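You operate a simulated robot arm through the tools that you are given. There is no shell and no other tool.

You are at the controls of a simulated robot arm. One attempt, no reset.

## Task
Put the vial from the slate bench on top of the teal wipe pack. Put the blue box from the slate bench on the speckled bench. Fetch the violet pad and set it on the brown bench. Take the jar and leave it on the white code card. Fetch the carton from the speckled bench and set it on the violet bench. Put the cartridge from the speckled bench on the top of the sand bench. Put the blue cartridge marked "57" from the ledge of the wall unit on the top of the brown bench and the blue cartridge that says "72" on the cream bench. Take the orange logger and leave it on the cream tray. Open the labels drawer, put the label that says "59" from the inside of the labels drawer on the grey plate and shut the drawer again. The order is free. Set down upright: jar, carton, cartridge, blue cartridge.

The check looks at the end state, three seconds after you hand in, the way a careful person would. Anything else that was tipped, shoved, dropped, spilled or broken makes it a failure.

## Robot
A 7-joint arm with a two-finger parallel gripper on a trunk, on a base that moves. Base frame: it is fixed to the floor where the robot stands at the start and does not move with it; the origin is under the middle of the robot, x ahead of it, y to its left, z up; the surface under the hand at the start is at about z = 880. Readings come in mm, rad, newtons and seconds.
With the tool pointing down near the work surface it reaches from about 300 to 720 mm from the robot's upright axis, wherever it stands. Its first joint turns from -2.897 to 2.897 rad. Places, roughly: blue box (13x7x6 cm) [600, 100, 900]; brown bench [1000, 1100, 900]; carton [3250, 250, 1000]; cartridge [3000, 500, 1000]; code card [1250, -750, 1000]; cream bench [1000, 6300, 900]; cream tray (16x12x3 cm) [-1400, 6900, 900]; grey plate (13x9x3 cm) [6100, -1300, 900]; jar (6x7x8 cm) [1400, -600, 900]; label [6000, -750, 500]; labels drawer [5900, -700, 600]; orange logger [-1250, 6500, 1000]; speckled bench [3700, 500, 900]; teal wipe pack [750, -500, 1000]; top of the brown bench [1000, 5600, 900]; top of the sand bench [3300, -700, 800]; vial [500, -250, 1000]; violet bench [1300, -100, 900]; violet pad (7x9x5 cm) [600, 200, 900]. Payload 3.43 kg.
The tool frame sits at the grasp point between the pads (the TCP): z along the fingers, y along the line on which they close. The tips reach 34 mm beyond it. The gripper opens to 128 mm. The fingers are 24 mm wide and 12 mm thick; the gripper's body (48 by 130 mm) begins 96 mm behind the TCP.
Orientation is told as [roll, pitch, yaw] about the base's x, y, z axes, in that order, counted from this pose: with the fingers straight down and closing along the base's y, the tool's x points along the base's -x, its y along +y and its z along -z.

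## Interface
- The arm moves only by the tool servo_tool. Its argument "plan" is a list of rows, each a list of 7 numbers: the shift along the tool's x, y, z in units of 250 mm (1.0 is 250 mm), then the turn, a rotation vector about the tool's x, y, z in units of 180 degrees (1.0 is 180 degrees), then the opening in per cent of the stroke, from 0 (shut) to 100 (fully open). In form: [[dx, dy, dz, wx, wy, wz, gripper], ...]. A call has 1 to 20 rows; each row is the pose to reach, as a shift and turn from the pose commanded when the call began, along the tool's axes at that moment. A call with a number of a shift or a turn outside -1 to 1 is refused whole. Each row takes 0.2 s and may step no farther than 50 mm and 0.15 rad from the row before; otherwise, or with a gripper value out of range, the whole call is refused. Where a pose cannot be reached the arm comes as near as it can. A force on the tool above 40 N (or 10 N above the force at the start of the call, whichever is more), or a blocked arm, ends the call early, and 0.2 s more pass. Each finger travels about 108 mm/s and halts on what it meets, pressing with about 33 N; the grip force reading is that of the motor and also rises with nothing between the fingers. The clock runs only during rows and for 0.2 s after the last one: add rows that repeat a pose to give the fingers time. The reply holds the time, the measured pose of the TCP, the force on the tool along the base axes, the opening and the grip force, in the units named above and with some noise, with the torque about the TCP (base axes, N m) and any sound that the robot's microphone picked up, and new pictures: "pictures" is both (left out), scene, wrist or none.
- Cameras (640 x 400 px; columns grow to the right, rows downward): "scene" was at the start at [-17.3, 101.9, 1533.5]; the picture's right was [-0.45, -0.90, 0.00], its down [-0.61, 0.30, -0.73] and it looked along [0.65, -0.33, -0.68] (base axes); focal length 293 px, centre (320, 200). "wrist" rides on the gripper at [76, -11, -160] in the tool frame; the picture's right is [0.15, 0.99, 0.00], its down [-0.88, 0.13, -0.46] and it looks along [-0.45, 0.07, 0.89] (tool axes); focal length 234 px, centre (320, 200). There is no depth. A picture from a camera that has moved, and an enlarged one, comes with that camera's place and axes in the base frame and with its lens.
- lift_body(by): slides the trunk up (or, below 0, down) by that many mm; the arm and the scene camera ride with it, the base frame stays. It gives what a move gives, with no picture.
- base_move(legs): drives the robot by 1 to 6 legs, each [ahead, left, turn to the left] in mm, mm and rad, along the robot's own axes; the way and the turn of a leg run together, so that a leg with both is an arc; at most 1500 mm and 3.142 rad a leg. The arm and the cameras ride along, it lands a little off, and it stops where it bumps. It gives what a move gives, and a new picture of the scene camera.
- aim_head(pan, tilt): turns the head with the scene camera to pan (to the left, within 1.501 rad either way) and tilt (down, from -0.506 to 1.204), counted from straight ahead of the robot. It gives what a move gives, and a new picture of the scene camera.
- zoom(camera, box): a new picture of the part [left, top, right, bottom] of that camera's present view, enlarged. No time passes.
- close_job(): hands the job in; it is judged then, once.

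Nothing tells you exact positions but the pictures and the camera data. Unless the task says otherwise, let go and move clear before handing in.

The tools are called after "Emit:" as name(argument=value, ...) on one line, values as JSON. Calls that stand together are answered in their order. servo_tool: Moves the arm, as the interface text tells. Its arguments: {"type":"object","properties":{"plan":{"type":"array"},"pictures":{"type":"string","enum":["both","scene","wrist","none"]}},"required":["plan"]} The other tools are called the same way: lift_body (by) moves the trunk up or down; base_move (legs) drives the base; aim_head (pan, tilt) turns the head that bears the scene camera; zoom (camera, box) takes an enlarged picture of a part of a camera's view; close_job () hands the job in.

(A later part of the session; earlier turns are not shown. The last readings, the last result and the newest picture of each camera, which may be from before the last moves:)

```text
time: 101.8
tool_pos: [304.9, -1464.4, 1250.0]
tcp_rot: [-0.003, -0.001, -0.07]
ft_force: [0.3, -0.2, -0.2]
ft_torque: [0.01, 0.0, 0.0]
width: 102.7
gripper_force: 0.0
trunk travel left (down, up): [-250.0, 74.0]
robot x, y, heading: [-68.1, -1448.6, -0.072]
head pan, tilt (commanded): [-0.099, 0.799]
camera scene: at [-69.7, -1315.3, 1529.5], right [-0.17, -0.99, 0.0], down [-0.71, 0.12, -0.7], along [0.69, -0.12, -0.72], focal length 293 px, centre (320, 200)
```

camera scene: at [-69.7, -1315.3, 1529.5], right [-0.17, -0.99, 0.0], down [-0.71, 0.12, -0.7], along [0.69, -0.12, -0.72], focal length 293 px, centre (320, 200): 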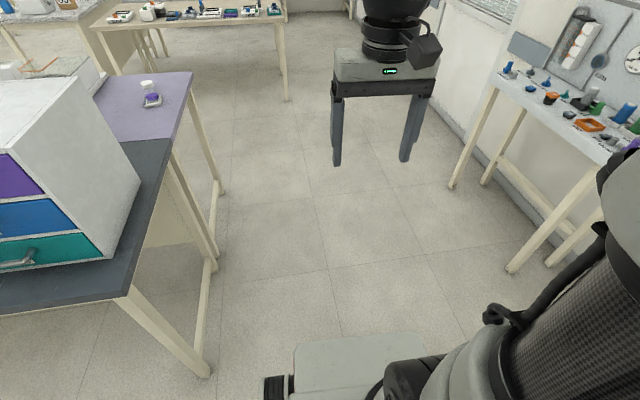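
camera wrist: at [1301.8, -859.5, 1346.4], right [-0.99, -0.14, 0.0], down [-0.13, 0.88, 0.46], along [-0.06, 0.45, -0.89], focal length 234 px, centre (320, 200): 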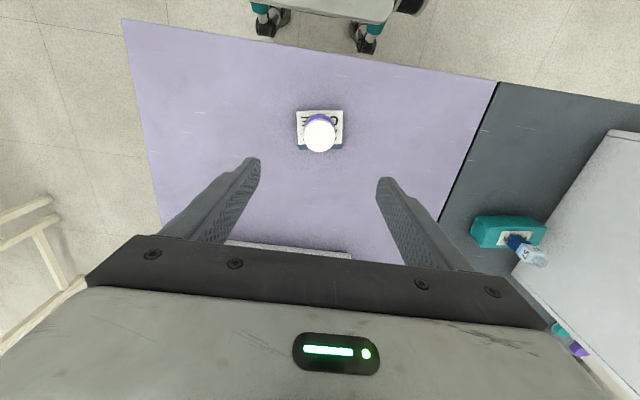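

Emit:
base_move(legs=[[0, 0, 0.069], [0, 850, 0], [0, 850, 0]])

Emit:
aim_head(pan=0.0, tilt=0.8)

```text
time: 119.2
tool_pos: [278.4, 300.0, 1250.0]
tcp_rot: [0.0, -0.001, 0.023]
ft_force: [0.0, 0.3, 0.6]
ft_torque: [-0.01, 0.0, -0.03]
width: 102.5
gripper_force: 0.0
trunk travel left (down, up): [-250.0, 74.0]
robot x, y, heading: [-91.5, 283.8, 0.019]
head pan, tilt (commanded): [-0.099, 0.799]
camera scene: at [-108.0, 413.5, 1529.5], right [-0.08, -1.0, 0.0], down [-0.71, 0.06, -0.7], along [0.69, -0.05, -0.72], focal length 293 px, centre (320, 200)
```

scene: 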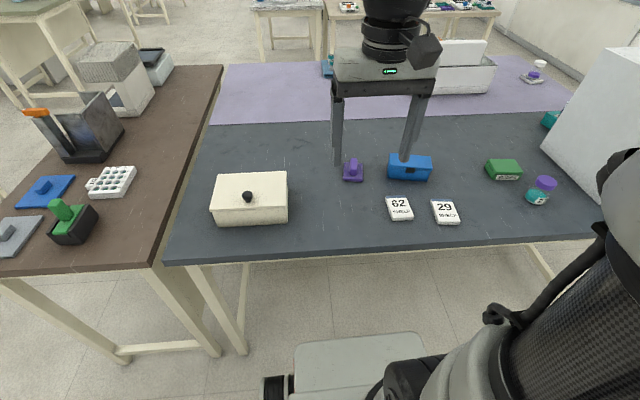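

```text
time: 119.9
tool_pos: [278.1, 300.1, 1250.7]
tcp_rot: [-0.001, -0.001, 0.021]
ft_force: [0.3, 1.6, 0.2]
ft_torque: [0.01, -0.02, 0.01]
width: 102.4
gripper_force: 0.1
trunk travel left (down, up): [-250.0, 74.0]
robot x, y, heading: [-92.2, 282.5, 0.022]
head pan, tilt (commanded): [0.0, 0.799]
camera scene: at [-107.8, 421.4, 1529.5], right [0.02, -1.0, 0.0], down [-0.72, -0.02, -0.7], along [0.7, 0.01, -0.72], focal length 293 px, centre (320, 200)
```

scene: 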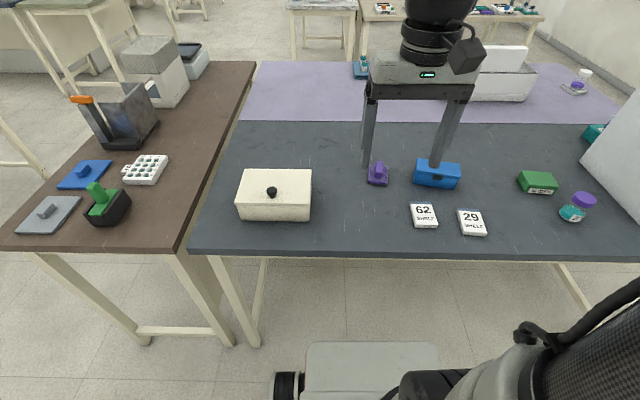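

Emit:
zoom(camera="scene", box=[340, 140, 480, 220])

Emit:
base_move(legs=[[95, 0, -0.02]])

```text
4.57 times, centred on (410, 180) of scene
camera zoom: at [-107.8, 421.4, 1529.5], right [0.02, -1.0, 0.0], down [-0.72, -0.02, -0.7], along [0.7, 0.01, -0.72], focal length 1339 px, centre (-91, 291)
```

zoom: 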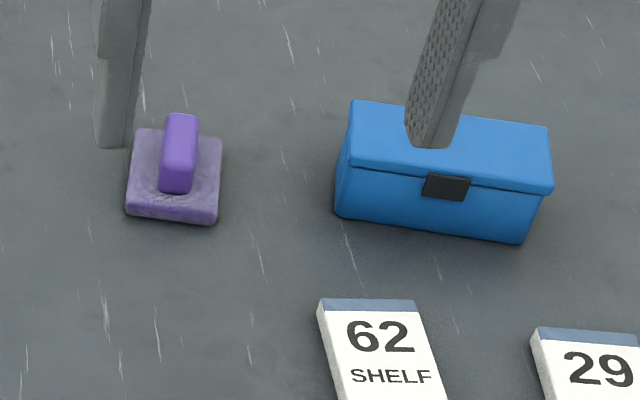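

```text
time: 121.0
tool_pos: [376.6, 292.0, 1249.6]
tcp_rot: [-0.001, 0.001, 0.001]
ft_force: [-0.5, -0.7, 0.0]
ft_torque: [-0.01, -0.01, -0.02]
width: 102.6
gripper_force: 0.1
trunk travel left (down, up): [-250.0, 74.0]
robot x, y, heading: [1.7, 283.6, -0.001]
head pan, tilt (commanded): [0.0, 0.799]
camera scene: at [-6.5, 422.7, 1529.5], right [0.0, -1.0, 0.0], down [-0.72, 0.0, -0.7], along [0.7, 0.0, -0.72], focal length 293 px, centre (320, 200)
```

scene: 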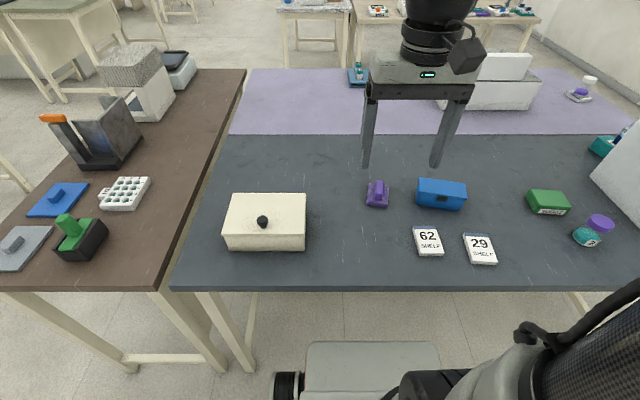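

The violet pad has a handle bar along x, graspable with fingers closing along y. I move above it.

Emit:
servo_tool(plan=[[-0.15, -0.03, 0.08, 0, 0, 0, 80], [-0.3, -0.06, 0.16, 0, 0, 0, 80], [-0.45, -0.1, 0.26, 0, 0, 0, 70], [-0.6, -0.14, 0.36, 0, 0, 0, 60], [-0.74, -0.17, 0.48, 0, 0, 0, 50], [-0.86, -0.2, 0.6, 0, 0, 0, 50], [-0.9, -0.204, 0.68, 0, 0, 0, 50], [-0.9, -0.204, 0.68, 0, 0, 0, 50]], pictures="wrist")

Emit:
zoom(camera="wrist", box=[220, 80, 420, 220])

```text
time: 122.8
tool_pos: [602.2, 240.3, 1080.0]
tcp_rot: [-0.001, -0.001, 0.0]
ft_force: [0.5, -0.1, 0.7]
ft_torque: [0.0, -0.02, -0.01]
width: 63.8
gripper_force: 0.0
trunk travel left (down, up): [-250.0, 74.0]
robot x, y, heading: [7.6, 285.8, -0.003]
head pan, tilt (commanded): [0.0, 0.799]
camera wrist: at [526.3, 229.8, 1238.4], right [-0.15, 0.99, 0.0], down [0.88, 0.13, 0.46], along [0.45, 0.07, -0.89], focal length 234 px, centre (320, 200)
```

wrist: 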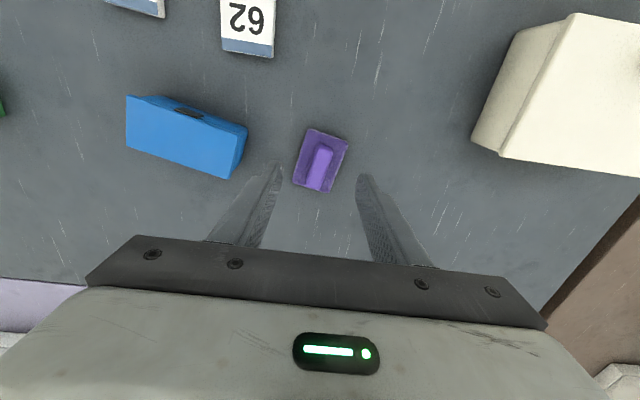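

```text
2.86 times, centred on (320, 150) of wrist
camera zoom: at [526.3, 229.8, 1238.4], right [-0.15, 0.99, 0.0], down [0.88, 0.13, 0.46], along [0.45, 0.07, -0.89], focal length 669 px, centre (320, 343)
```

zoom: 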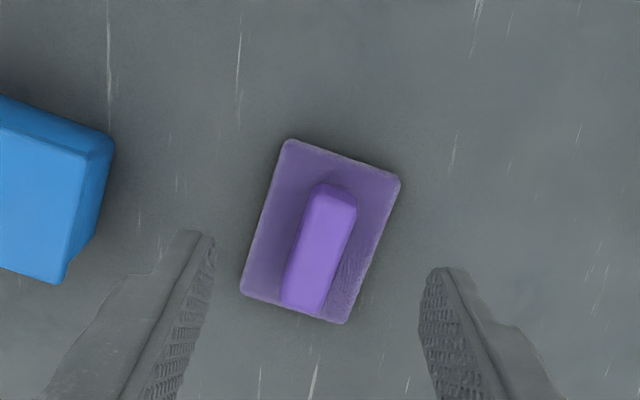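

The pad's handle is at about (632,246), rotated about -9°. I align and descend over the handle.

Emit:
servo_tool(plan=[[-0.06, 0.012, 0.1, 0, 0, 0.025, 50], [-0.12, 0.024, 0.22, 0, 0, 0.05, 50], [-0.12, 0.024, 0.36, 0, 0, 0.05, 50], [-0.12, 0.024, 0.48, 0, 0, 0.05, 50], [-0.12, 0.024, 0.54, 0, 0, 0.05, 50], [-0.12, 0.024, 0.54, 0, 0, 0.05, 50]], pictures="both")

Emit:
zoom(camera="wrist", box=[220, 100, 420, 240])

Emit:
zoom(camera="scene", box=[330, 140, 430, 220])

```text
time: 124.2
tool_pos: [629.0, 248.7, 944.5]
tcp_rot: [-0.002, 0.0, -0.157]
ft_force: [0.7, 0.3, -0.2]
ft_torque: [0.0, -0.02, 0.0]
width: 63.9
gripper_force: 0.2
trunk travel left (down, up): [-250.0, 74.0]
robot x, y, heading: [2.9, 286.4, 0.001]
head pan, tilt (commanded): [0.0, 0.799]
camera scene: at [-6.9, 422.7, 1529.5], right [0.0, -1.0, 0.0], down [-0.72, 0.0, -0.7], along [0.7, 0.0, -0.72], focal length 293 px, centre (320, 200)
camera wrist: at [552.9, 248.7, 1104.0], right [0.01, 1.0, 0.0], down [0.89, -0.01, 0.46], along [0.46, -0.01, -0.89], focal length 234 px, centre (320, 200)
```

scene: 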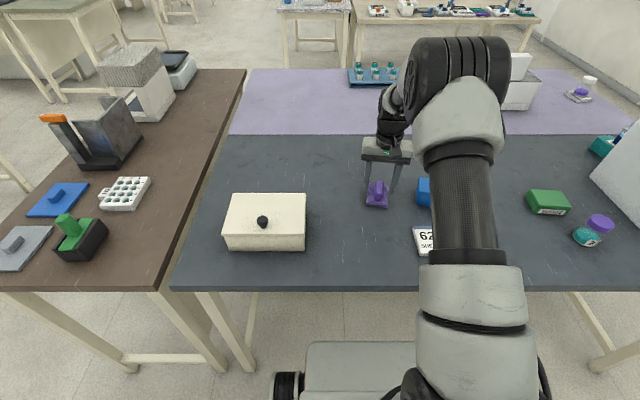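
wrist: 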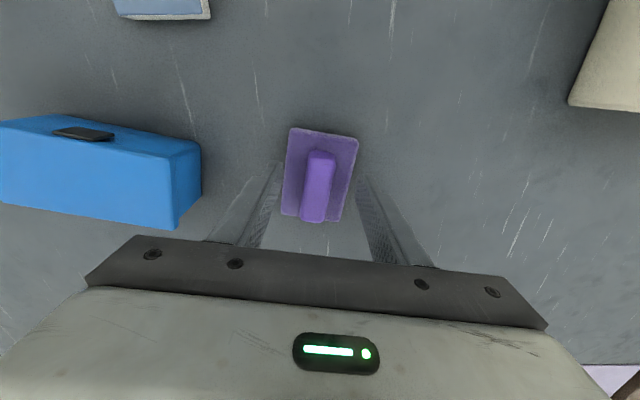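

```text
2.86 times, centred on (320, 170) of wrist
camera zoom: at [552.9, 248.7, 1104.0], right [0.01, 1.0, 0.0], down [0.89, -0.01, 0.46], along [0.46, -0.01, -0.89], focal length 669 px, centre (320, 286)
```

zoom: 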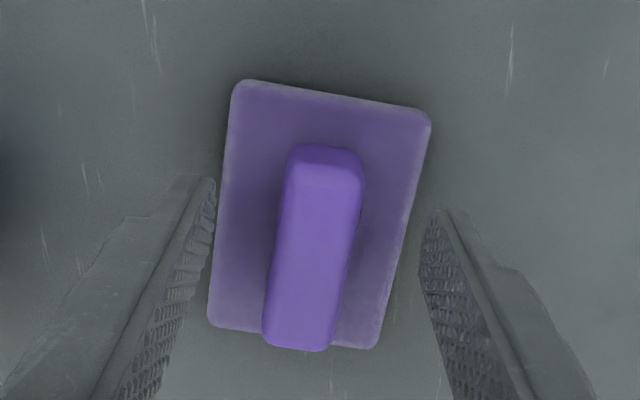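

```text
5.00 times, centred on (380, 180) of scene
camera zoom: at [-6.9, 422.7, 1529.5], right [0.0, -1.0, 0.0], down [-0.72, 0.0, -0.7], along [0.7, 0.0, -0.72], focal length 1465 px, centre (20, 300)
```

zoom: 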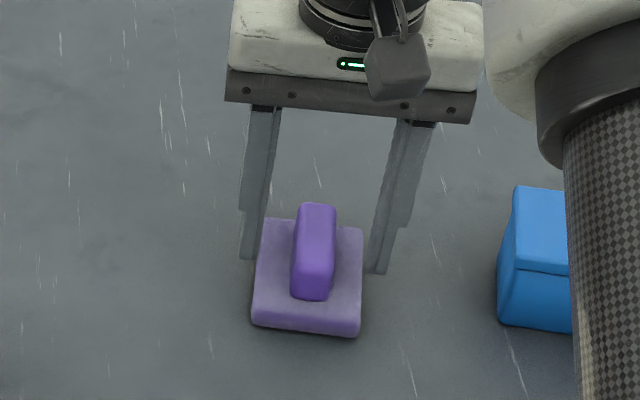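

Handle is centred. I descend a bit more and grip it.

Emit:
servo_tool(plan=[[0, -0.006, 0.03, 0, 0, 0, 50], [0, -0.006, 0.046, 0, 0, 0, 50], [0, -0.006, 0.046, 0, 0, 0, 20], [0, -0.006, 0.046, 0, 0, 0, 0], [0, -0.006, 0.046, 0, 0, 0, 0], [0, -0.006, 0.046, 0, 0, 0, 0]], pictures="none")

Emit:
servo_tool(plan=[[0, 0, -0.1, 0, 0, 0, 0], [0, 0, -0.25, 0, 0, 0, 0], [0, 0, -0.45, 0, 0, 0, 0], [0, 0, -0.65, 0, 0, 0, 0], [0, 0, -0.85, 0, 0, 0, 0], [0, 0, -1.0, 0, 0, 0, 0]], pictures="both")

```text
time: 125.6
tool_pos: [629.7, 246.5, 934.2]
tcp_rot: [-0.001, 0.0, -0.157]
ft_force: [-0.6, 0.2, -0.3]
ft_torque: [-0.01, -0.06, -0.03]
width: 23.1
gripper_force: 33.3
trunk travel left (down, up): [-250.0, 74.0]
robot x, y, heading: [-0.7, 286.1, -0.0]
head pan, tilt (commanded): [0.0, 0.799]
```

```text
time: 127.0
tool_pos: [630.2, 247.6, 1181.9]
tcp_rot: [-0.002, 0.0, -0.156]
ft_force: [-0.4, -0.9, -0.7]
ft_torque: [0.01, 0.01, 0.0]
width: 22.8
gripper_force: 33.2
trunk travel left (down, up): [-250.0, 74.0]
robot x, y, heading: [2.5, 283.5, -0.0]
head pan, tilt (commanded): [0.0, 0.799]
camera scene: at [-6.9, 422.7, 1529.5], right [0.0, -1.0, 0.0], down [-0.72, 0.0, -0.7], along [0.7, 0.0, -0.72], focal length 293 px, centre (320, 200)
camera wrist: at [555.6, 249.6, 1341.4], right [0.01, 1.0, 0.0], down [0.89, -0.01, 0.46], along [0.46, -0.01, -0.89], focal length 234 px, centre (320, 200)
```

scene: 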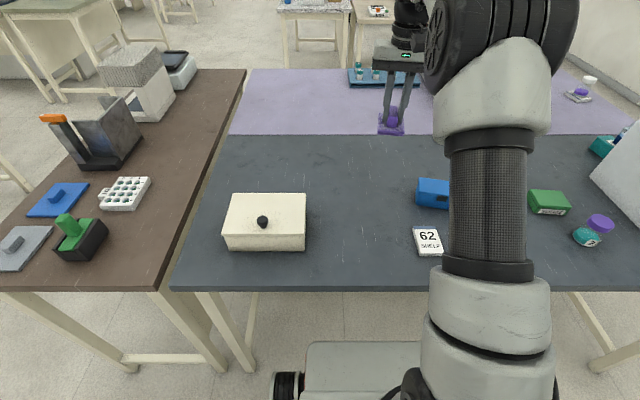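
wrist: 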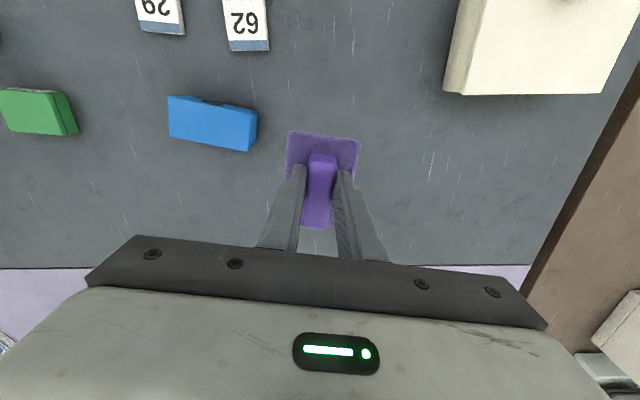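

Pad is held. I drive left to face the brown bench's free strip near (580,890).

Emit:
servo_tool(plan=[[0.15, 0, 0, 0, 0, 0, 0], [0.3, 0.03, 0, 0, 0, -0.025, 0], [0.45, 0.06, 0, 0, 0, -0.05, 0], [0.6, 0.06, 0, 0, 0, -0.05, 0]], pictures="none")

Emit:
base_move(legs=[[0, 420, 0]])

Emit:
aim_head(pan=0.3, tilt=0.8)

```text
time: 128.0
tool_pos: [482.5, 283.4, 1181.1]
tcp_rot: [-0.002, -0.002, 0.0]
ft_force: [0.1, 0.3, -0.4]
ft_torque: [-0.02, 0.01, 0.02]
width: 22.8
gripper_force: 32.9
trunk travel left (down, up): [-250.0, 74.0]
robot x, y, heading: [6.2, 285.7, 0.001]
head pan, tilt (commanded): [0.0, 0.799]
```

```text
time: 132.5
tool_pos: [485.7, 693.2, 1179.3]
tcp_rot: [-0.002, 0.0, -0.007]
ft_force: [-0.7, -0.6, -1.1]
ft_torque: [0.04, 0.01, -0.02]
width: 23.0
gripper_force: 32.8
trunk travel left (down, up): [-250.0, 74.0]
robot x, y, heading: [7.1, 697.5, -0.011]
head pan, tilt (commanded): [0.0, 0.799]
camera scene: at [-4.1, 835.5, 1529.5], right [-0.01, -1.0, 0.0], down [-0.72, 0.01, -0.7], along [0.7, -0.01, -0.72], focal length 293 px, centre (320, 200)
```

scene: 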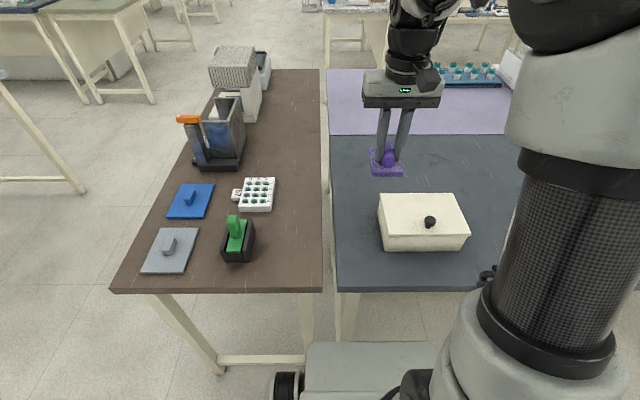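

```text
time: 133.3
tool_pos: [485.5, 693.4, 1180.4]
tcp_rot: [-0.002, 0.0, -0.007]
ft_force: [0.0, 0.6, -0.6]
ft_torque: [-0.04, 0.0, 0.01]
width: 23.0
gripper_force: 32.8
trunk travel left (down, up): [-250.0, 74.0]
robot x, y, heading: [3.7, 696.4, -0.004]
head pan, tilt (commanded): [0.3, 0.799]
camera scene: at [-7.5, 859.3, 1529.5], right [0.29, -0.96, 0.0], down [-0.69, -0.21, -0.7], along [0.67, 0.2, -0.72], focal length 293 px, centre (320, 200)
```

scene: 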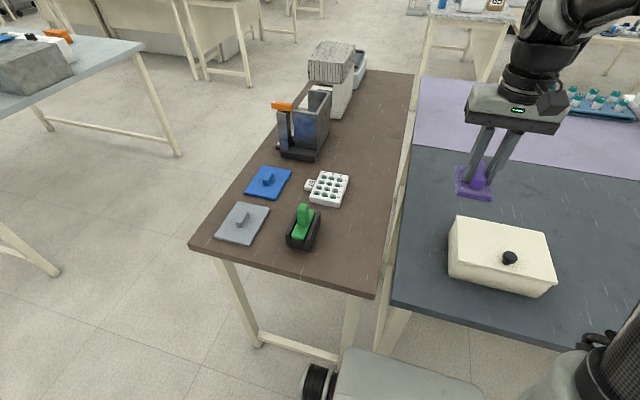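

The strip right of the white rack is free. I carry the pad to about (590,905).

Emit:
servo_tool(plan=[[-0.07, 0.15, 0, 0, 0, 0, 0], [-0.14, 0.3, 0, 0, 0, 0, 0], [-0.21, 0.45, 0, 0, 0, 0, 0], [-0.28, 0.6, 0.05, 0, 0, 0, 0], [-0.35, 0.75, 0.15, 0, 0, 0, 0], [-0.42, 0.848, 0.28, 0, 0, 0, 0], [-0.42, 0.848, 0.46, 0, 0, 0, 0], [-0.42, 0.848, 0.6, 0, 0, 0, 0], [-0.42, 0.848, 0.6, 0, 0, 0, 0]], pictures="both")

```text
time: 135.3
tool_pos: [589.4, 903.8, 1027.0]
tcp_rot: [-0.002, 0.001, -0.008]
ft_force: [-0.2, 0.2, 0.0]
ft_torque: [0.0, 0.01, -0.03]
width: 22.9
gripper_force: 32.9
trunk travel left (down, up): [-250.0, 74.0]
robot x, y, heading: [6.2, 700.4, -0.007]
head pan, tilt (commanded): [0.3, 0.799]
camera scene: at [-7.4, 859.4, 1529.5], right [0.29, -0.96, 0.0], down [-0.69, -0.21, -0.7], along [0.67, 0.2, -0.72], focal length 293 px, centre (320, 200)
camera wrist: at [513.7, 893.7, 1186.4], right [-0.14, 0.99, 0.0], down [0.88, 0.12, 0.46], along [0.45, 0.06, -0.89], focal length 234 px, centre (320, 200)
```

scene: 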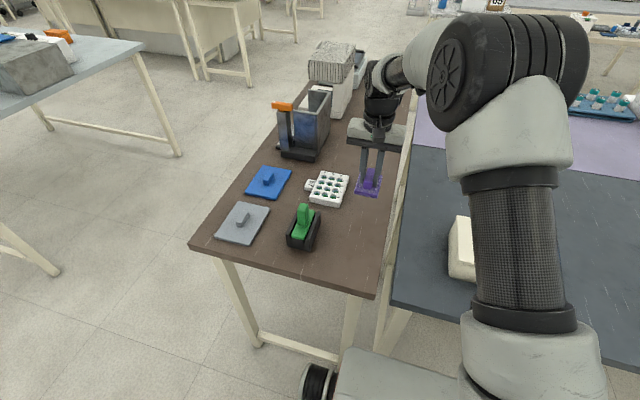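
wrist: 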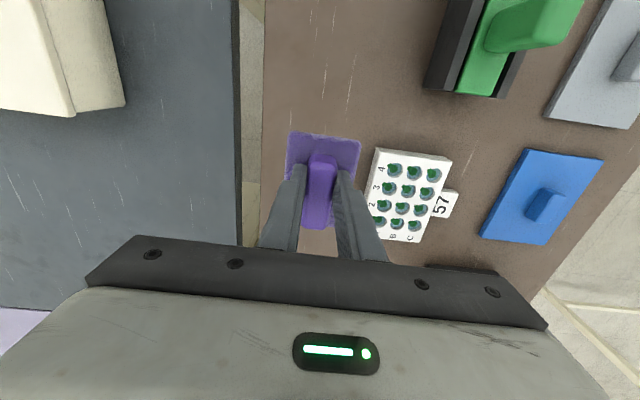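

Emit:
servo_tool(plan=[[0, 0, 0.12, 0, 0, 0, 0], [0, 0, 0.24, 0, 0, 0, 0], [0, 0, 0.31, 0, 0, 0, 0], [0, 0, 0.335, 0, 0, 0, 0], [0, 0, 0.35, 0, 0, 0, 0], [0, 0, 0.36, 0, 0, 0, 0]], pictures="wrist")

```text
time: 136.7
tool_pos: [592.4, 903.4, 940.3]
tcp_rot: [-0.002, -0.001, -0.006]
ft_force: [0.5, -0.4, 0.2]
ft_torque: [-0.01, 0.04, -0.01]
width: 22.9
gripper_force: 33.0
trunk travel left (down, up): [-250.0, 74.0]
robot x, y, heading: [2.8, 697.6, -0.009]
head pan, tilt (commanded): [0.3, 0.799]
camera wrist: at [516.8, 893.5, 1099.7], right [-0.14, 0.99, 0.0], down [0.88, 0.12, 0.46], along [0.45, 0.06, -0.89], focal length 234 px, centre (320, 200)
```

wrist: 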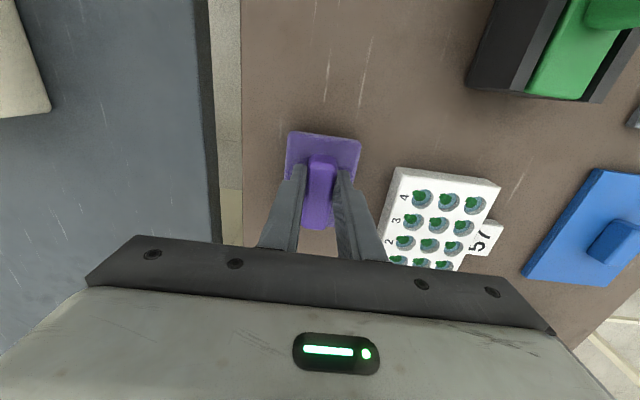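

Emit:
servo_tool(plan=[[0, 0, 0.01, 0, 0, 0, 0], [0, 0, 0.018, 0, 0, 0, 0], [0, 0, 0.026, 0, 0, 0, 0], [0, 0, 0.032, 0, 0, 0, 0]], pictures="none")

```text
time: 137.7
tool_pos: [591.8, 903.7, 933.3]
tcp_rot: [-0.003, 0.0, -0.01]
ft_force: [-0.7, 0.0, 0.7]
ft_torque: [0.04, -0.1, -0.03]
width: 23.0
gripper_force: 33.2
trunk travel left (down, up): [-250.0, 74.0]
robot x, y, heading: [7.5, 695.3, -0.007]
head pan, tilt (commanded): [0.3, 0.799]
```

Emit:
servo_tool(plan=[[0, 0, 0.006, 0, 0, 0, 0], [0, 0, 0.012, 0, 0, 0, 0], [0, 0, 0.012, 0, 0, 0, 0]], pictures="none")

```text
time: 138.5
tool_pos: [592.2, 903.5, 932.4]
tcp_rot: [0.002, -0.005, -0.009]
ft_force: [2.2, -0.2, 23.4]
ft_torque: [0.01, 0.55, -0.02]
width: 23.1
gripper_force: 33.1
trunk travel left (down, up): [-250.0, 74.0]
robot x, y, heading: [3.7, 696.1, -0.006]
head pan, tilt (commanded): [0.3, 0.799]
```

Contact. I relieve and release the pad, then rise.

Emit:
servo_tool(plan=[[0, 0, -0.006, 0, 0, 0, 0], [0, 0, -0.006, 0, 0, 0, 25], [0, 0, -0.006, 0, 0, 0, 40], [0, 0, -0.006, 0, 0, 0, 40]], pictures="none")

Emit:
servo_tool(plan=[[0, 0, -0.1, 0, 0, 0, 40], [0, 0, -0.25, 0, 0, 0, 40], [0, 0, -0.45, 0, 0, 0, 40], [0, 0, -0.65, 0, 0, 0, 40], [0, 0, -0.85, 0, 0, 0, 40], [0, 0, -1.0, 0, 0, 0, 40]], pictures="both")

```text
time: 139.5
tool_pos: [591.9, 902.5, 930.1]
tcp_rot: [-0.003, 0.001, -0.007]
ft_force: [-0.7, -0.1, 0.4]
ft_torque: [0.0, 0.02, 0.0]
width: 51.1
gripper_force: 0.1
trunk travel left (down, up): [-250.0, 74.0]
robot x, y, heading: [5.4, 694.6, -0.008]
head pan, tilt (commanded): [0.3, 0.799]
```

```text
time: 140.9
tool_pos: [592.0, 901.7, 1182.4]
tcp_rot: [-0.001, 0.0, -0.008]
ft_force: [0.3, -0.8, 0.1]
ft_torque: [0.01, 0.0, -0.02]
width: 51.0
gripper_force: 0.0
trunk travel left (down, up): [-250.0, 74.0]
robot x, y, heading: [6.5, 696.8, -0.011]
head pan, tilt (commanded): [0.3, 0.799]
camera scene: at [-7.6, 859.3, 1529.5], right [0.29, -0.96, 0.0], down [-0.69, -0.21, -0.7], along [0.67, 0.2, -0.72], focal length 293 px, centre (320, 200)
camera wrist: at [515.8, 891.8, 1341.7], right [-0.14, 0.99, 0.0], down [0.88, 0.12, 0.46], along [0.45, 0.06, -0.89], focal length 234 px, centre (320, 200)
```

scene: 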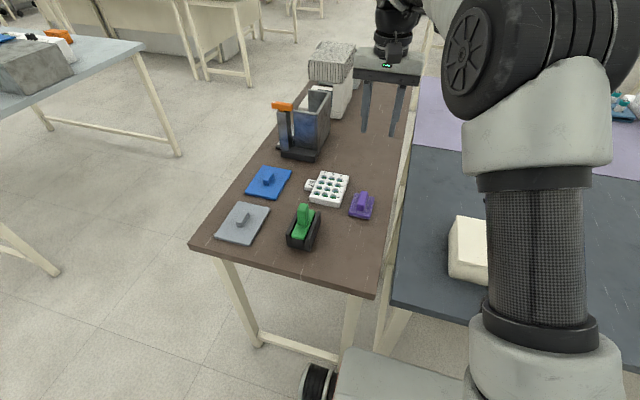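
wrist: 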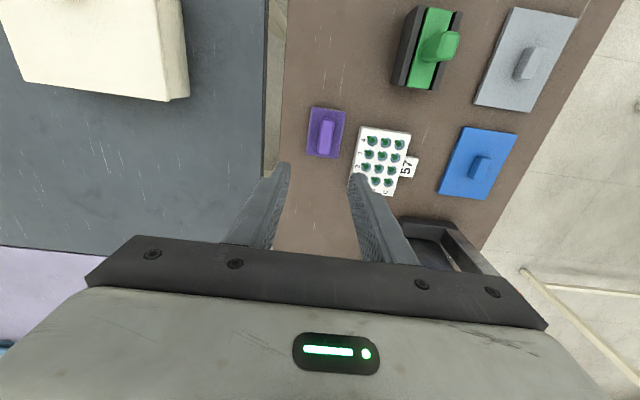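

Pad placed on the brown bench. Next the blue box: I retract, drive right to face it, and rotate the gripper 90° to close across its 7 cm width.

Emit:
servo_tool(plan=[[0.1, -0.15, 0, 0, 0, 0, 60], [0.2, -0.3, 0, 0, 0, 0, 80], [0.3, -0.45, 0, 0, 0, 0, 90], [0.4, -0.6, 0, 0, 0, 0, 90], [0.5, -0.75, 0, 0, 0, 0, 90]], pictures="none")

Emit:
base_move(legs=[[0, -635, 0.01]])

Emit:
aim_head(pan=0.0, tilt=0.8)

Emit:
zoom(camera="scene", box=[320, 120, 480, 230])

```text
time: 142.1
tool_pos: [465.3, 714.7, 1179.8]
tcp_rot: [-0.002, 0.002, -0.007]
ft_force: [0.2, 0.2, -0.3]
ft_torque: [-0.01, -0.03, 0.0]
width: 115.4
gripper_force: 0.0
trunk travel left (down, up): [-250.0, 74.0]
robot x, y, heading: [6.0, 700.7, -0.008]
head pan, tilt (commanded): [0.3, 0.799]
```

```text
time: 148.8
tool_pos: [468.1, 81.8, 1180.9]
tcp_rot: [-0.002, 0.001, 0.017]
ft_force: [-0.2, 1.1, -0.4]
ft_torque: [0.01, -0.04, 0.02]
width: 115.4
gripper_force: 0.1
trunk travel left (down, up): [-250.0, 74.0]
robot x, y, heading: [9.7, 53.3, 0.02]
head pan, tilt (commanded): [0.3, 0.799]
camera scene: at [-8.8, 214.3, 1529.5], right [0.31, -0.95, 0.0], down [-0.68, -0.22, -0.7], along [0.66, 0.22, -0.72], focal length 293 px, centre (320, 200)
```

scene: 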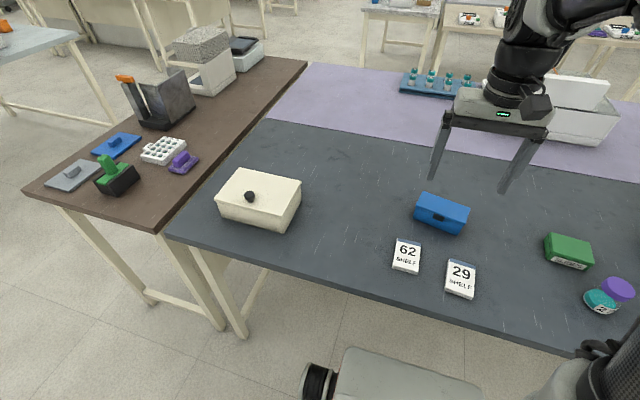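

```text
time: 149.6
tool_pos: [469.1, 82.1, 1180.6]
tcp_rot: [-0.001, -0.001, 0.016]
ft_force: [0.9, 0.0, -0.3]
ft_torque: [0.03, -0.03, -0.01]
width: 115.0
gripper_force: 0.0
trunk travel left (down, up): [-250.0, 74.0]
robot x, y, heading: [6.4, 50.5, 0.02]
head pan, tilt (commanded): [0.0, 0.799]
camera scene: at [-4.9, 190.5, 1529.5], right [0.02, -1.0, 0.0], down [-0.72, -0.01, -0.7], along [0.7, 0.01, -0.72], focal length 293 px, centre (320, 200)
```

scene: 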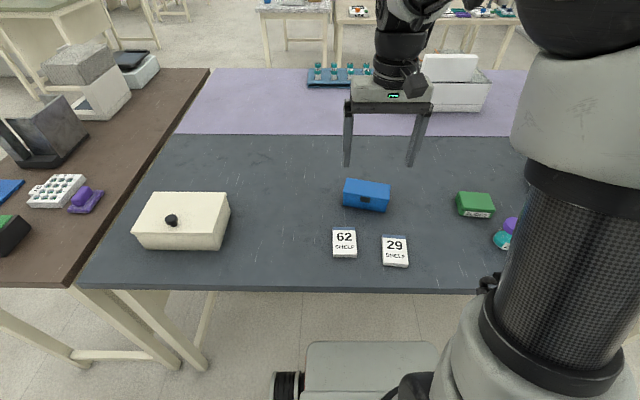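

```text
3.64 times, centred on (400, 175) of scene
camera zoom: at [-4.9, 190.5, 1529.5], right [0.02, -1.0, 0.0], down [-0.72, -0.01, -0.7], along [0.7, 0.01, -0.72], focal length 1065 px, centre (29, 291)
```

zoom: 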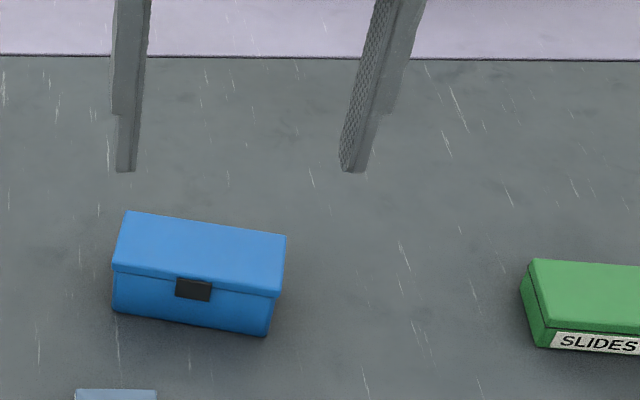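

The blue box is centred near (616,62), yaw ≈ -12°. I rotate the gripper ~78° and move above it.

Emit:
servo_tool(plan=[[-0.06, -0.008, 0, 0, 0, -0.043, 90], [-0.12, -0.016, 0, 0, 0, -0.086, 90], [-0.18, -0.024, 0, 0, 0, -0.129, 90], [-0.24, -0.032, 0, 0, 0, -0.172, 90], [-0.3, -0.04, 0, 0, 0, -0.215, 90], [-0.36, -0.048, 0.08, 0, 0, -0.258, 90], [-0.42, -0.056, 0.16, 0, 0, -0.301, 90], [-0.48, -0.064, 0.24, 0, 0, -0.344, 90], [-0.54, -0.072, 0.32, 0, 0, -0.387, 90], [-0.592, -0.08, 0.4, 0, 0, -0.43, 90], [-0.592, -0.08, 0.4, 0, 0, -0.43, 90]], pictures="both")

Emit:
zoom(camera="wrist", box=[220, 80, 420, 220])

```text
time: 152.0
tool_pos: [615.9, 65.0, 1078.6]
tcp_rot: [0.0, 0.002, 1.367]
ft_force: [-0.5, -0.9, -0.7]
ft_torque: [0.01, 0.03, 0.0]
width: 115.1
gripper_force: 0.1
trunk travel left (down, up): [-250.0, 74.0]
robot x, y, heading: [11.5, 49.5, 0.02]
head pan, tilt (commanded): [0.0, 0.799]
camera scene: at [-4.8, 190.5, 1529.5], right [0.02, -1.0, 0.0], down [-0.72, -0.01, -0.7], along [0.7, 0.01, -0.72], focal length 293 px, centre (320, 200)
camera wrist: at [611.9, -11.9, 1237.4], right [-1.0, 0.06, 0.0], down [0.05, 0.89, 0.45], along [0.03, 0.45, -0.89], focal length 234 px, centre (320, 200)
```

scene: 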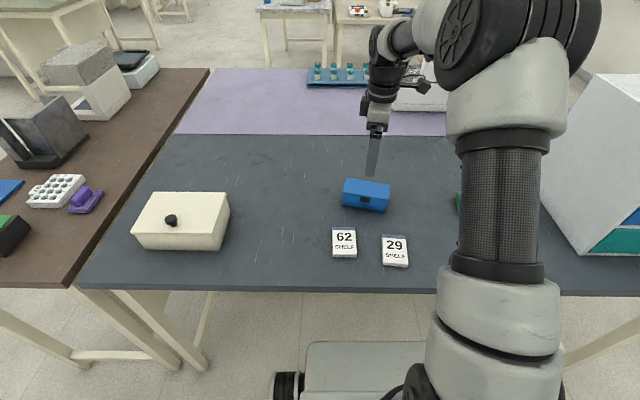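
wrist: 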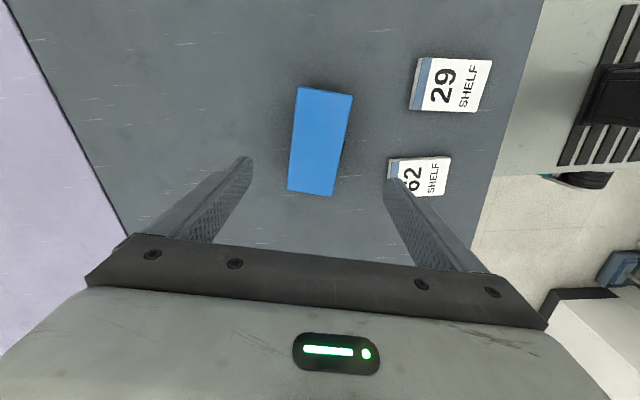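

```text
2.86 times, centred on (320, 150) of wrist
camera zoom: at [611.9, -11.9, 1237.4], right [-1.0, 0.06, 0.0], down [0.05, 0.89, 0.45], along [0.03, 0.45, -0.89], focal length 669 px, centre (320, 343)
```

zoom: 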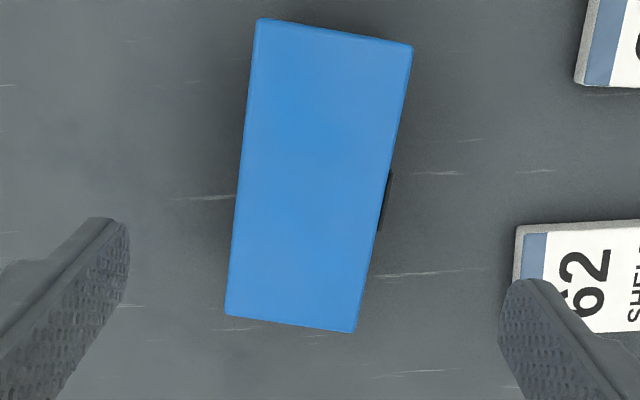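

Box centre is (621,62) and yaw matches. I descend and grip it.

Emit:
servo_tool(plan=[[0.005, -0.024, 0.12, 0, 0, 0.003, 90], [0.005, -0.024, 0.28, 0, 0, 0.003, 85], [0.005, -0.024, 0.44, 0, 0, 0.003, 80], [0.005, -0.024, 0.56, 0, 0, 0.003, 80], [0.005, -0.024, 0.626, 0, 0, 0.003, 80], [0.005, -0.024, 0.626, 0, 0, 0.003, 80]], pictures="both")

Emit:
servo_tool(plan=[[0, 0, 0, 0, 0, 0, 50], [0, 0, 0, 0, 0, 0, 20], [0, 0, 0, 0, 0, 0, 0], [0, 0, 0, 0, 0, 0, 0]], pictures="wrist")

```text
time: 153.4
tool_pos: [621.3, 60.1, 924.7]
tcp_rot: [0.0, 0.001, 1.357]
ft_force: [0.7, 0.0, -0.4]
ft_torque: [0.01, -0.01, 0.03]
width: 102.6
gripper_force: 0.0
trunk travel left (down, up): [-250.0, 74.0]
robot x, y, heading: [8.4, 52.8, 0.015]
head pan, tilt (commanded): [0.0, 0.799]
camera scene: at [-4.8, 190.5, 1529.5], right [0.02, -1.0, 0.0], down [-0.72, -0.01, -0.7], along [0.7, 0.01, -0.72], focal length 293 px, centre (320, 200)
camera wrist: at [616.4, -15.9, 1083.2], right [-1.0, 0.07, 0.0], down [0.06, 0.89, 0.45], along [0.03, 0.45, -0.89], focal length 234 px, centre (320, 200)
```

scene: 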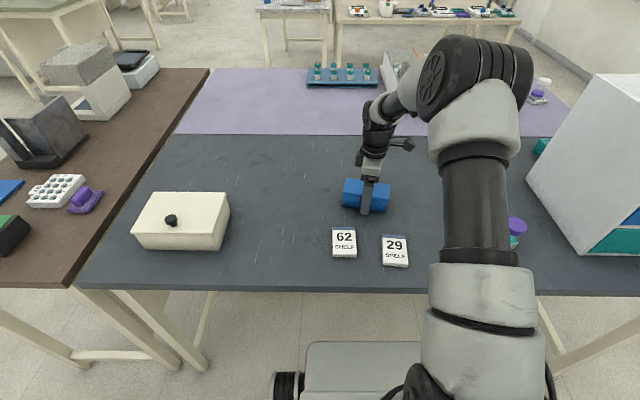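
wrist: 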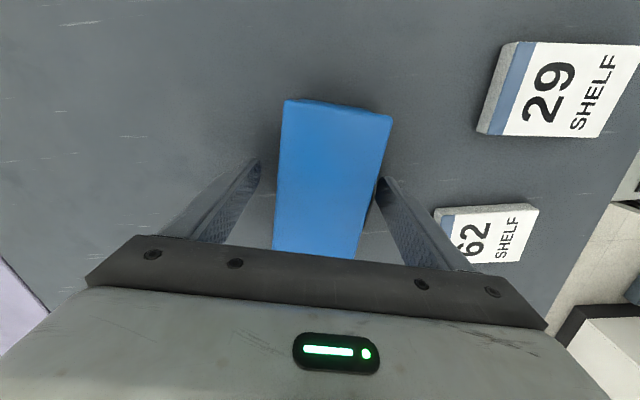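

```text
time: 154.4
tool_pos: [621.3, 60.5, 924.6]
tcp_rot: [-0.002, 0.002, 1.356]
ft_force: [0.3, 1.3, 1.0]
ft_torque: [0.02, 0.01, 0.02]
width: 61.6
gripper_force: 32.8
trunk travel left (down, up): [-250.0, 74.0]
robot x, y, heading: [7.4, 47.7, 0.016]
head pan, tilt (commanded): [0.0, 0.799]
camera wrist: at [616.4, -15.9, 1083.3], right [-1.0, 0.07, 0.0], down [0.06, 0.89, 0.45], along [0.03, 0.45, -0.89], focal length 234 px, centre (320, 200)
```

wrist: 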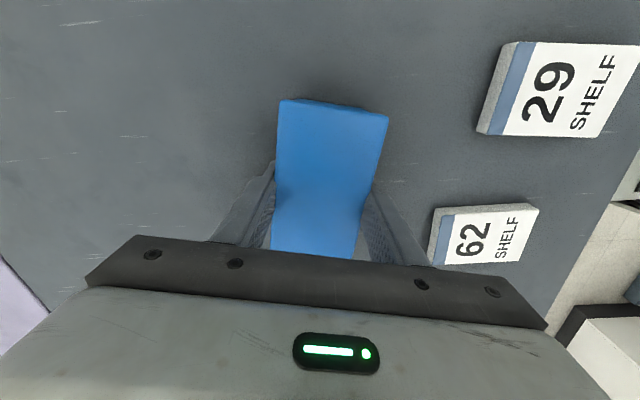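

Box gripped (61.6 mm). I lift, retract, and drive around the right end toward the speckled bench.

Emit:
servo_tool(plan=[[0, 0, -0.1, 0, 0, 0, 0], [0, 0, -0.25, 0, 0, 0, 0], [0, 0, -0.45, 0, 0, 0, 0], [0, 0, -0.65, 0, 0, 0, 0], [0, 0, -0.85, 0, 0, 0, 0], [0, 0, -1.0, 0, 0, 0, 0]], pictures="none")

Emit:
servo_tool(plan=[[0.03, 0.15, 0, 0, 0, 0, 0], [0.06, 0.3, -0.02, 0, 0, 0, 0], [0.09, 0.45, -0.05, 0, 0, 0, 0], [0.12, 0.6, -0.1, 0, 0, 0, 0], [0.15, 0.75, -0.15, 0, 0, 0, 0], [0.18, 0.88, -0.2, 0, 0, 0, 0]], pictures="none")

Emit:
base_move(legs=[[-130, 0, -0.016], [0, -1450, 0]])

```text
time: 155.8
tool_pos: [623.3, 64.4, 1175.7]
tcp_rot: [0.001, 0.001, 1.358]
ft_force: [-0.5, 0.5, -1.4]
ft_torque: [0.01, 0.01, 0.01]
width: 61.8
gripper_force: 32.6
trunk travel left (down, up): [-250.0, 74.0]
robot x, y, heading: [6.0, 52.3, 0.017]
head pan, tilt (commanded): [0.0, 0.799]
```

```text
time: 157.2
tool_pos: [397.1, 64.8, 1225.4]
tcp_rot: [0.001, 0.001, 1.358]
ft_force: [0.0, 0.4, -1.0]
ft_torque: [-0.04, 0.0, 0.01]
width: 61.5
gripper_force: 33.3
trunk travel left (down, up): [-250.0, 74.0]
robot x, y, heading: [9.2, 51.7, 0.019]
head pan, tilt (commanded): [0.0, 0.799]
```

```text
time: 172.2
tool_pos: [288.0, -1391.1, 1225.2]
tcp_rot: [0.001, 0.002, 1.361]
ft_force: [-1.1, 1.3, -1.6]
ft_torque: [0.01, -0.03, -0.01]
width: 61.3
gripper_force: 33.7
trunk travel left (down, up): [-250.0, 74.0]
robot x, y, heading: [-99.6, -1404.9, 0.02]
head pan, tilt (commanded): [0.0, 0.799]
camera scene: at [-116.7, -1268.4, 1529.5], right [0.02, -1.0, 0.0], down [-0.72, -0.02, -0.7], along [0.7, 0.01, -0.72], focal length 293 px, centre (320, 200)
```

scene: 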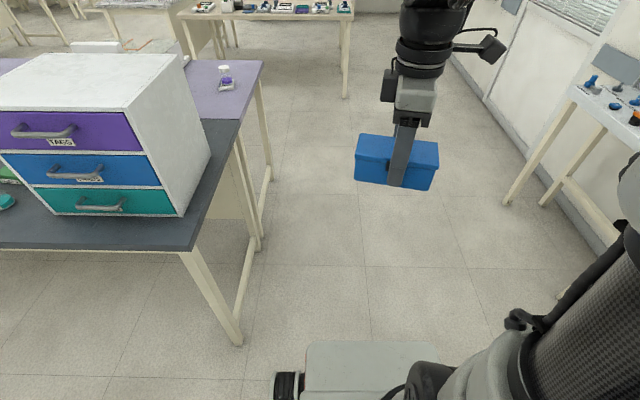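

Emit:
base_move(legs=[[0, 0, -0.02], [1200, 0, 0], [1130, 0, 0]])

Emit:
aim_head(pan=0.3, tilt=0.5)

```text
time: 184.0
tool_pos: [2625.5, -1415.7, 1224.3]
tcp_rot: [-0.002, 0.004, 1.32]
ft_force: [-0.8, -0.1, -1.5]
ft_torque: [0.0, 0.02, 0.03]
width: 61.6
gripper_force: 32.9
trunk travel left (down, up): [-250.0, 74.0]
robot x, y, heading: [2233.3, -1417.0, -0.017]
head pan, tilt (commanded): [0.0, 0.799]
camera scene: at [2227.6, -1276.2, 1529.5], right [-0.02, -1.0, 0.0], down [-0.72, 0.02, -0.7], along [0.7, -0.02, -0.72], focal length 293 px, centre (320, 200)
```

scene: 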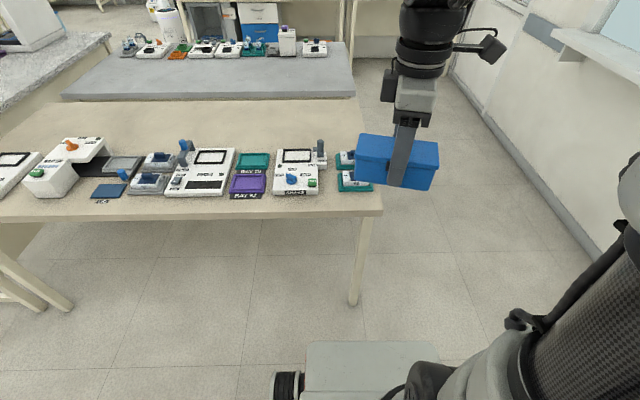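

```text
time: 184.8
tool_pos: [2626.1, -1416.1, 1224.6]
tcp_rot: [0.001, 0.002, 1.319]
ft_force: [-0.3, -0.1, -1.3]
ft_torque: [0.01, -0.02, 0.0]
width: 61.7
gripper_force: 32.9
trunk travel left (down, up): [-250.0, 74.0]
robot x, y, heading: [2236.7, -1416.7, -0.018]
head pan, tilt (commanded): [0.3, 0.499]
camera scene: at [2234.3, -1249.5, 1555.4], right [0.27, -0.96, 0.0], down [-0.46, -0.13, -0.88], along [0.84, 0.24, -0.48], focal length 293 px, centre (320, 200)
```

scene: 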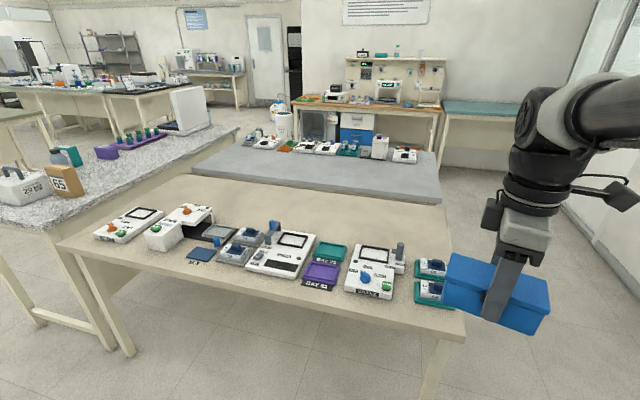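

I now face the sand bench; the speckled bench is to the left. I drive left along the aisle to face it.

Emit:
base_move(legs=[[-80, 0, 0.017], [0, 850, 0], [0, 800, 0]])

Emit:
aim_head(pan=0.0, tilt=0.6)

```text
time: 201.9
tool_pos: [2555.0, 259.4, 1224.5]
tcp_rot: [-0.001, 0.002, 1.342]
ft_force: [0.7, 0.3, -1.5]
ft_torque: [0.01, 0.01, -0.02]
width: 61.7
gripper_force: 33.1
trunk travel left (down, up): [-250.0, 74.0]
robot x, y, heading: [2165.6, 250.2, 0.004]
head pan, tilt (commanded): [0.3, 0.499]
camera scene: at [2160.3, 417.4, 1555.5], right [0.3, -0.96, 0.0], down [-0.46, -0.14, -0.88], along [0.84, 0.26, -0.48], focal length 293 px, centre (320, 200)
```

scene: 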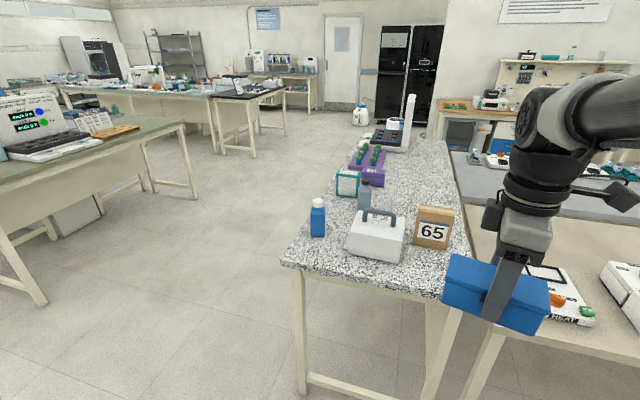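

```text
time: 202.7
tool_pos: [2555.9, 259.4, 1224.5]
tcp_rot: [0.001, 0.001, 1.341]
ft_force: [-0.6, 0.2, -1.4]
ft_torque: [-0.02, -0.02, 0.02]
width: 61.6
gripper_force: 32.7
trunk travel left (down, up): [-250.0, 74.0]
robot x, y, heading: [2165.5, 253.1, 0.004]
head pan, tilt (commanded): [0.0, 0.6]
camera scene: at [2161.8, 390.5, 1546.4], right [0.0, -1.0, 0.0], down [-0.56, 0.0, -0.83], along [0.83, 0.0, -0.56], focal length 293 px, centre (320, 200)
```

scene: 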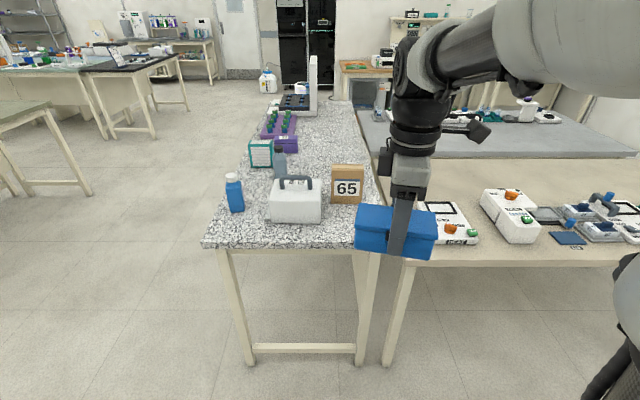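

Emit:
zoom(camera="scene", box=[200, 130, 390, 250])

Emit:
zoom(camera="scene", box=[230, 60, 370, 170])

Emit:
zoom(camera="scene", box=[400, 170, 640, 280])

```text
3.33 times, centred on (295, 190) of scene
camera zoom: at [2161.8, 390.5, 1546.4], right [0.0, -1.0, 0.0], down [-0.56, 0.0, -0.83], along [0.83, 0.0, -0.56], focal length 976 px, centre (403, 233)
```

zoom: 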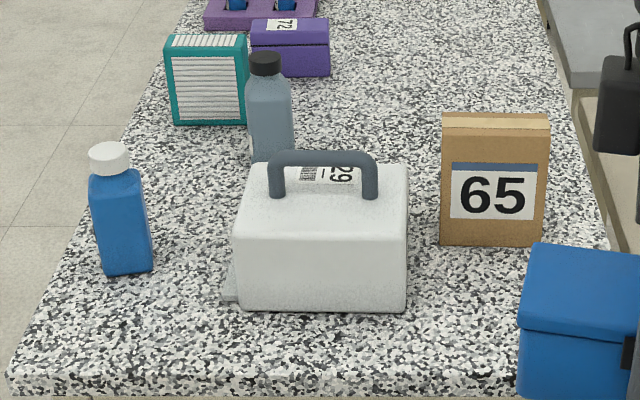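

```text
3.64 times, centred on (300, 115) of scene
camera zoom: at [2161.8, 390.5, 1546.4], right [0.0, -1.0, 0.0], down [-0.56, 0.0, -0.83], along [0.83, 0.0, -0.56], focal length 1065 px, centre (393, 509)
```

zoom: 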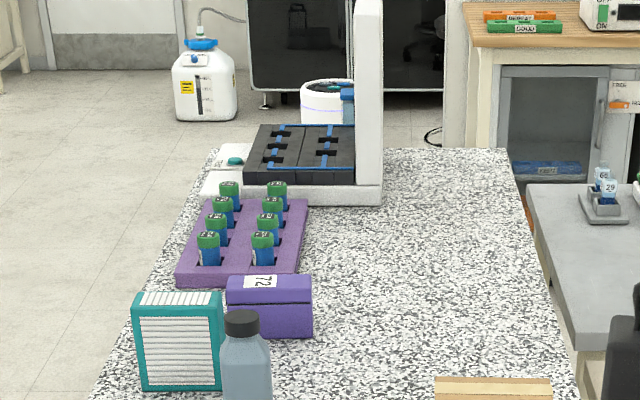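

```text
2.67 times, centred on (520, 225) of scene
camera zoom: at [2161.8, 390.5, 1546.4], right [0.0, -1.0, 0.0], down [-0.56, 0.0, -0.83], along [0.83, 0.0, -0.56], focal length 781 px, centre (-213, 133)
```

zoom: 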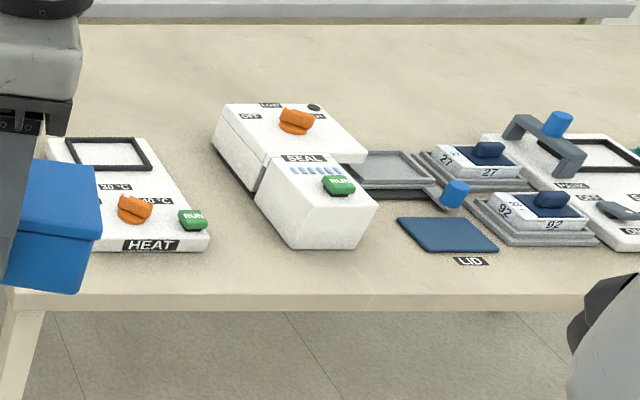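

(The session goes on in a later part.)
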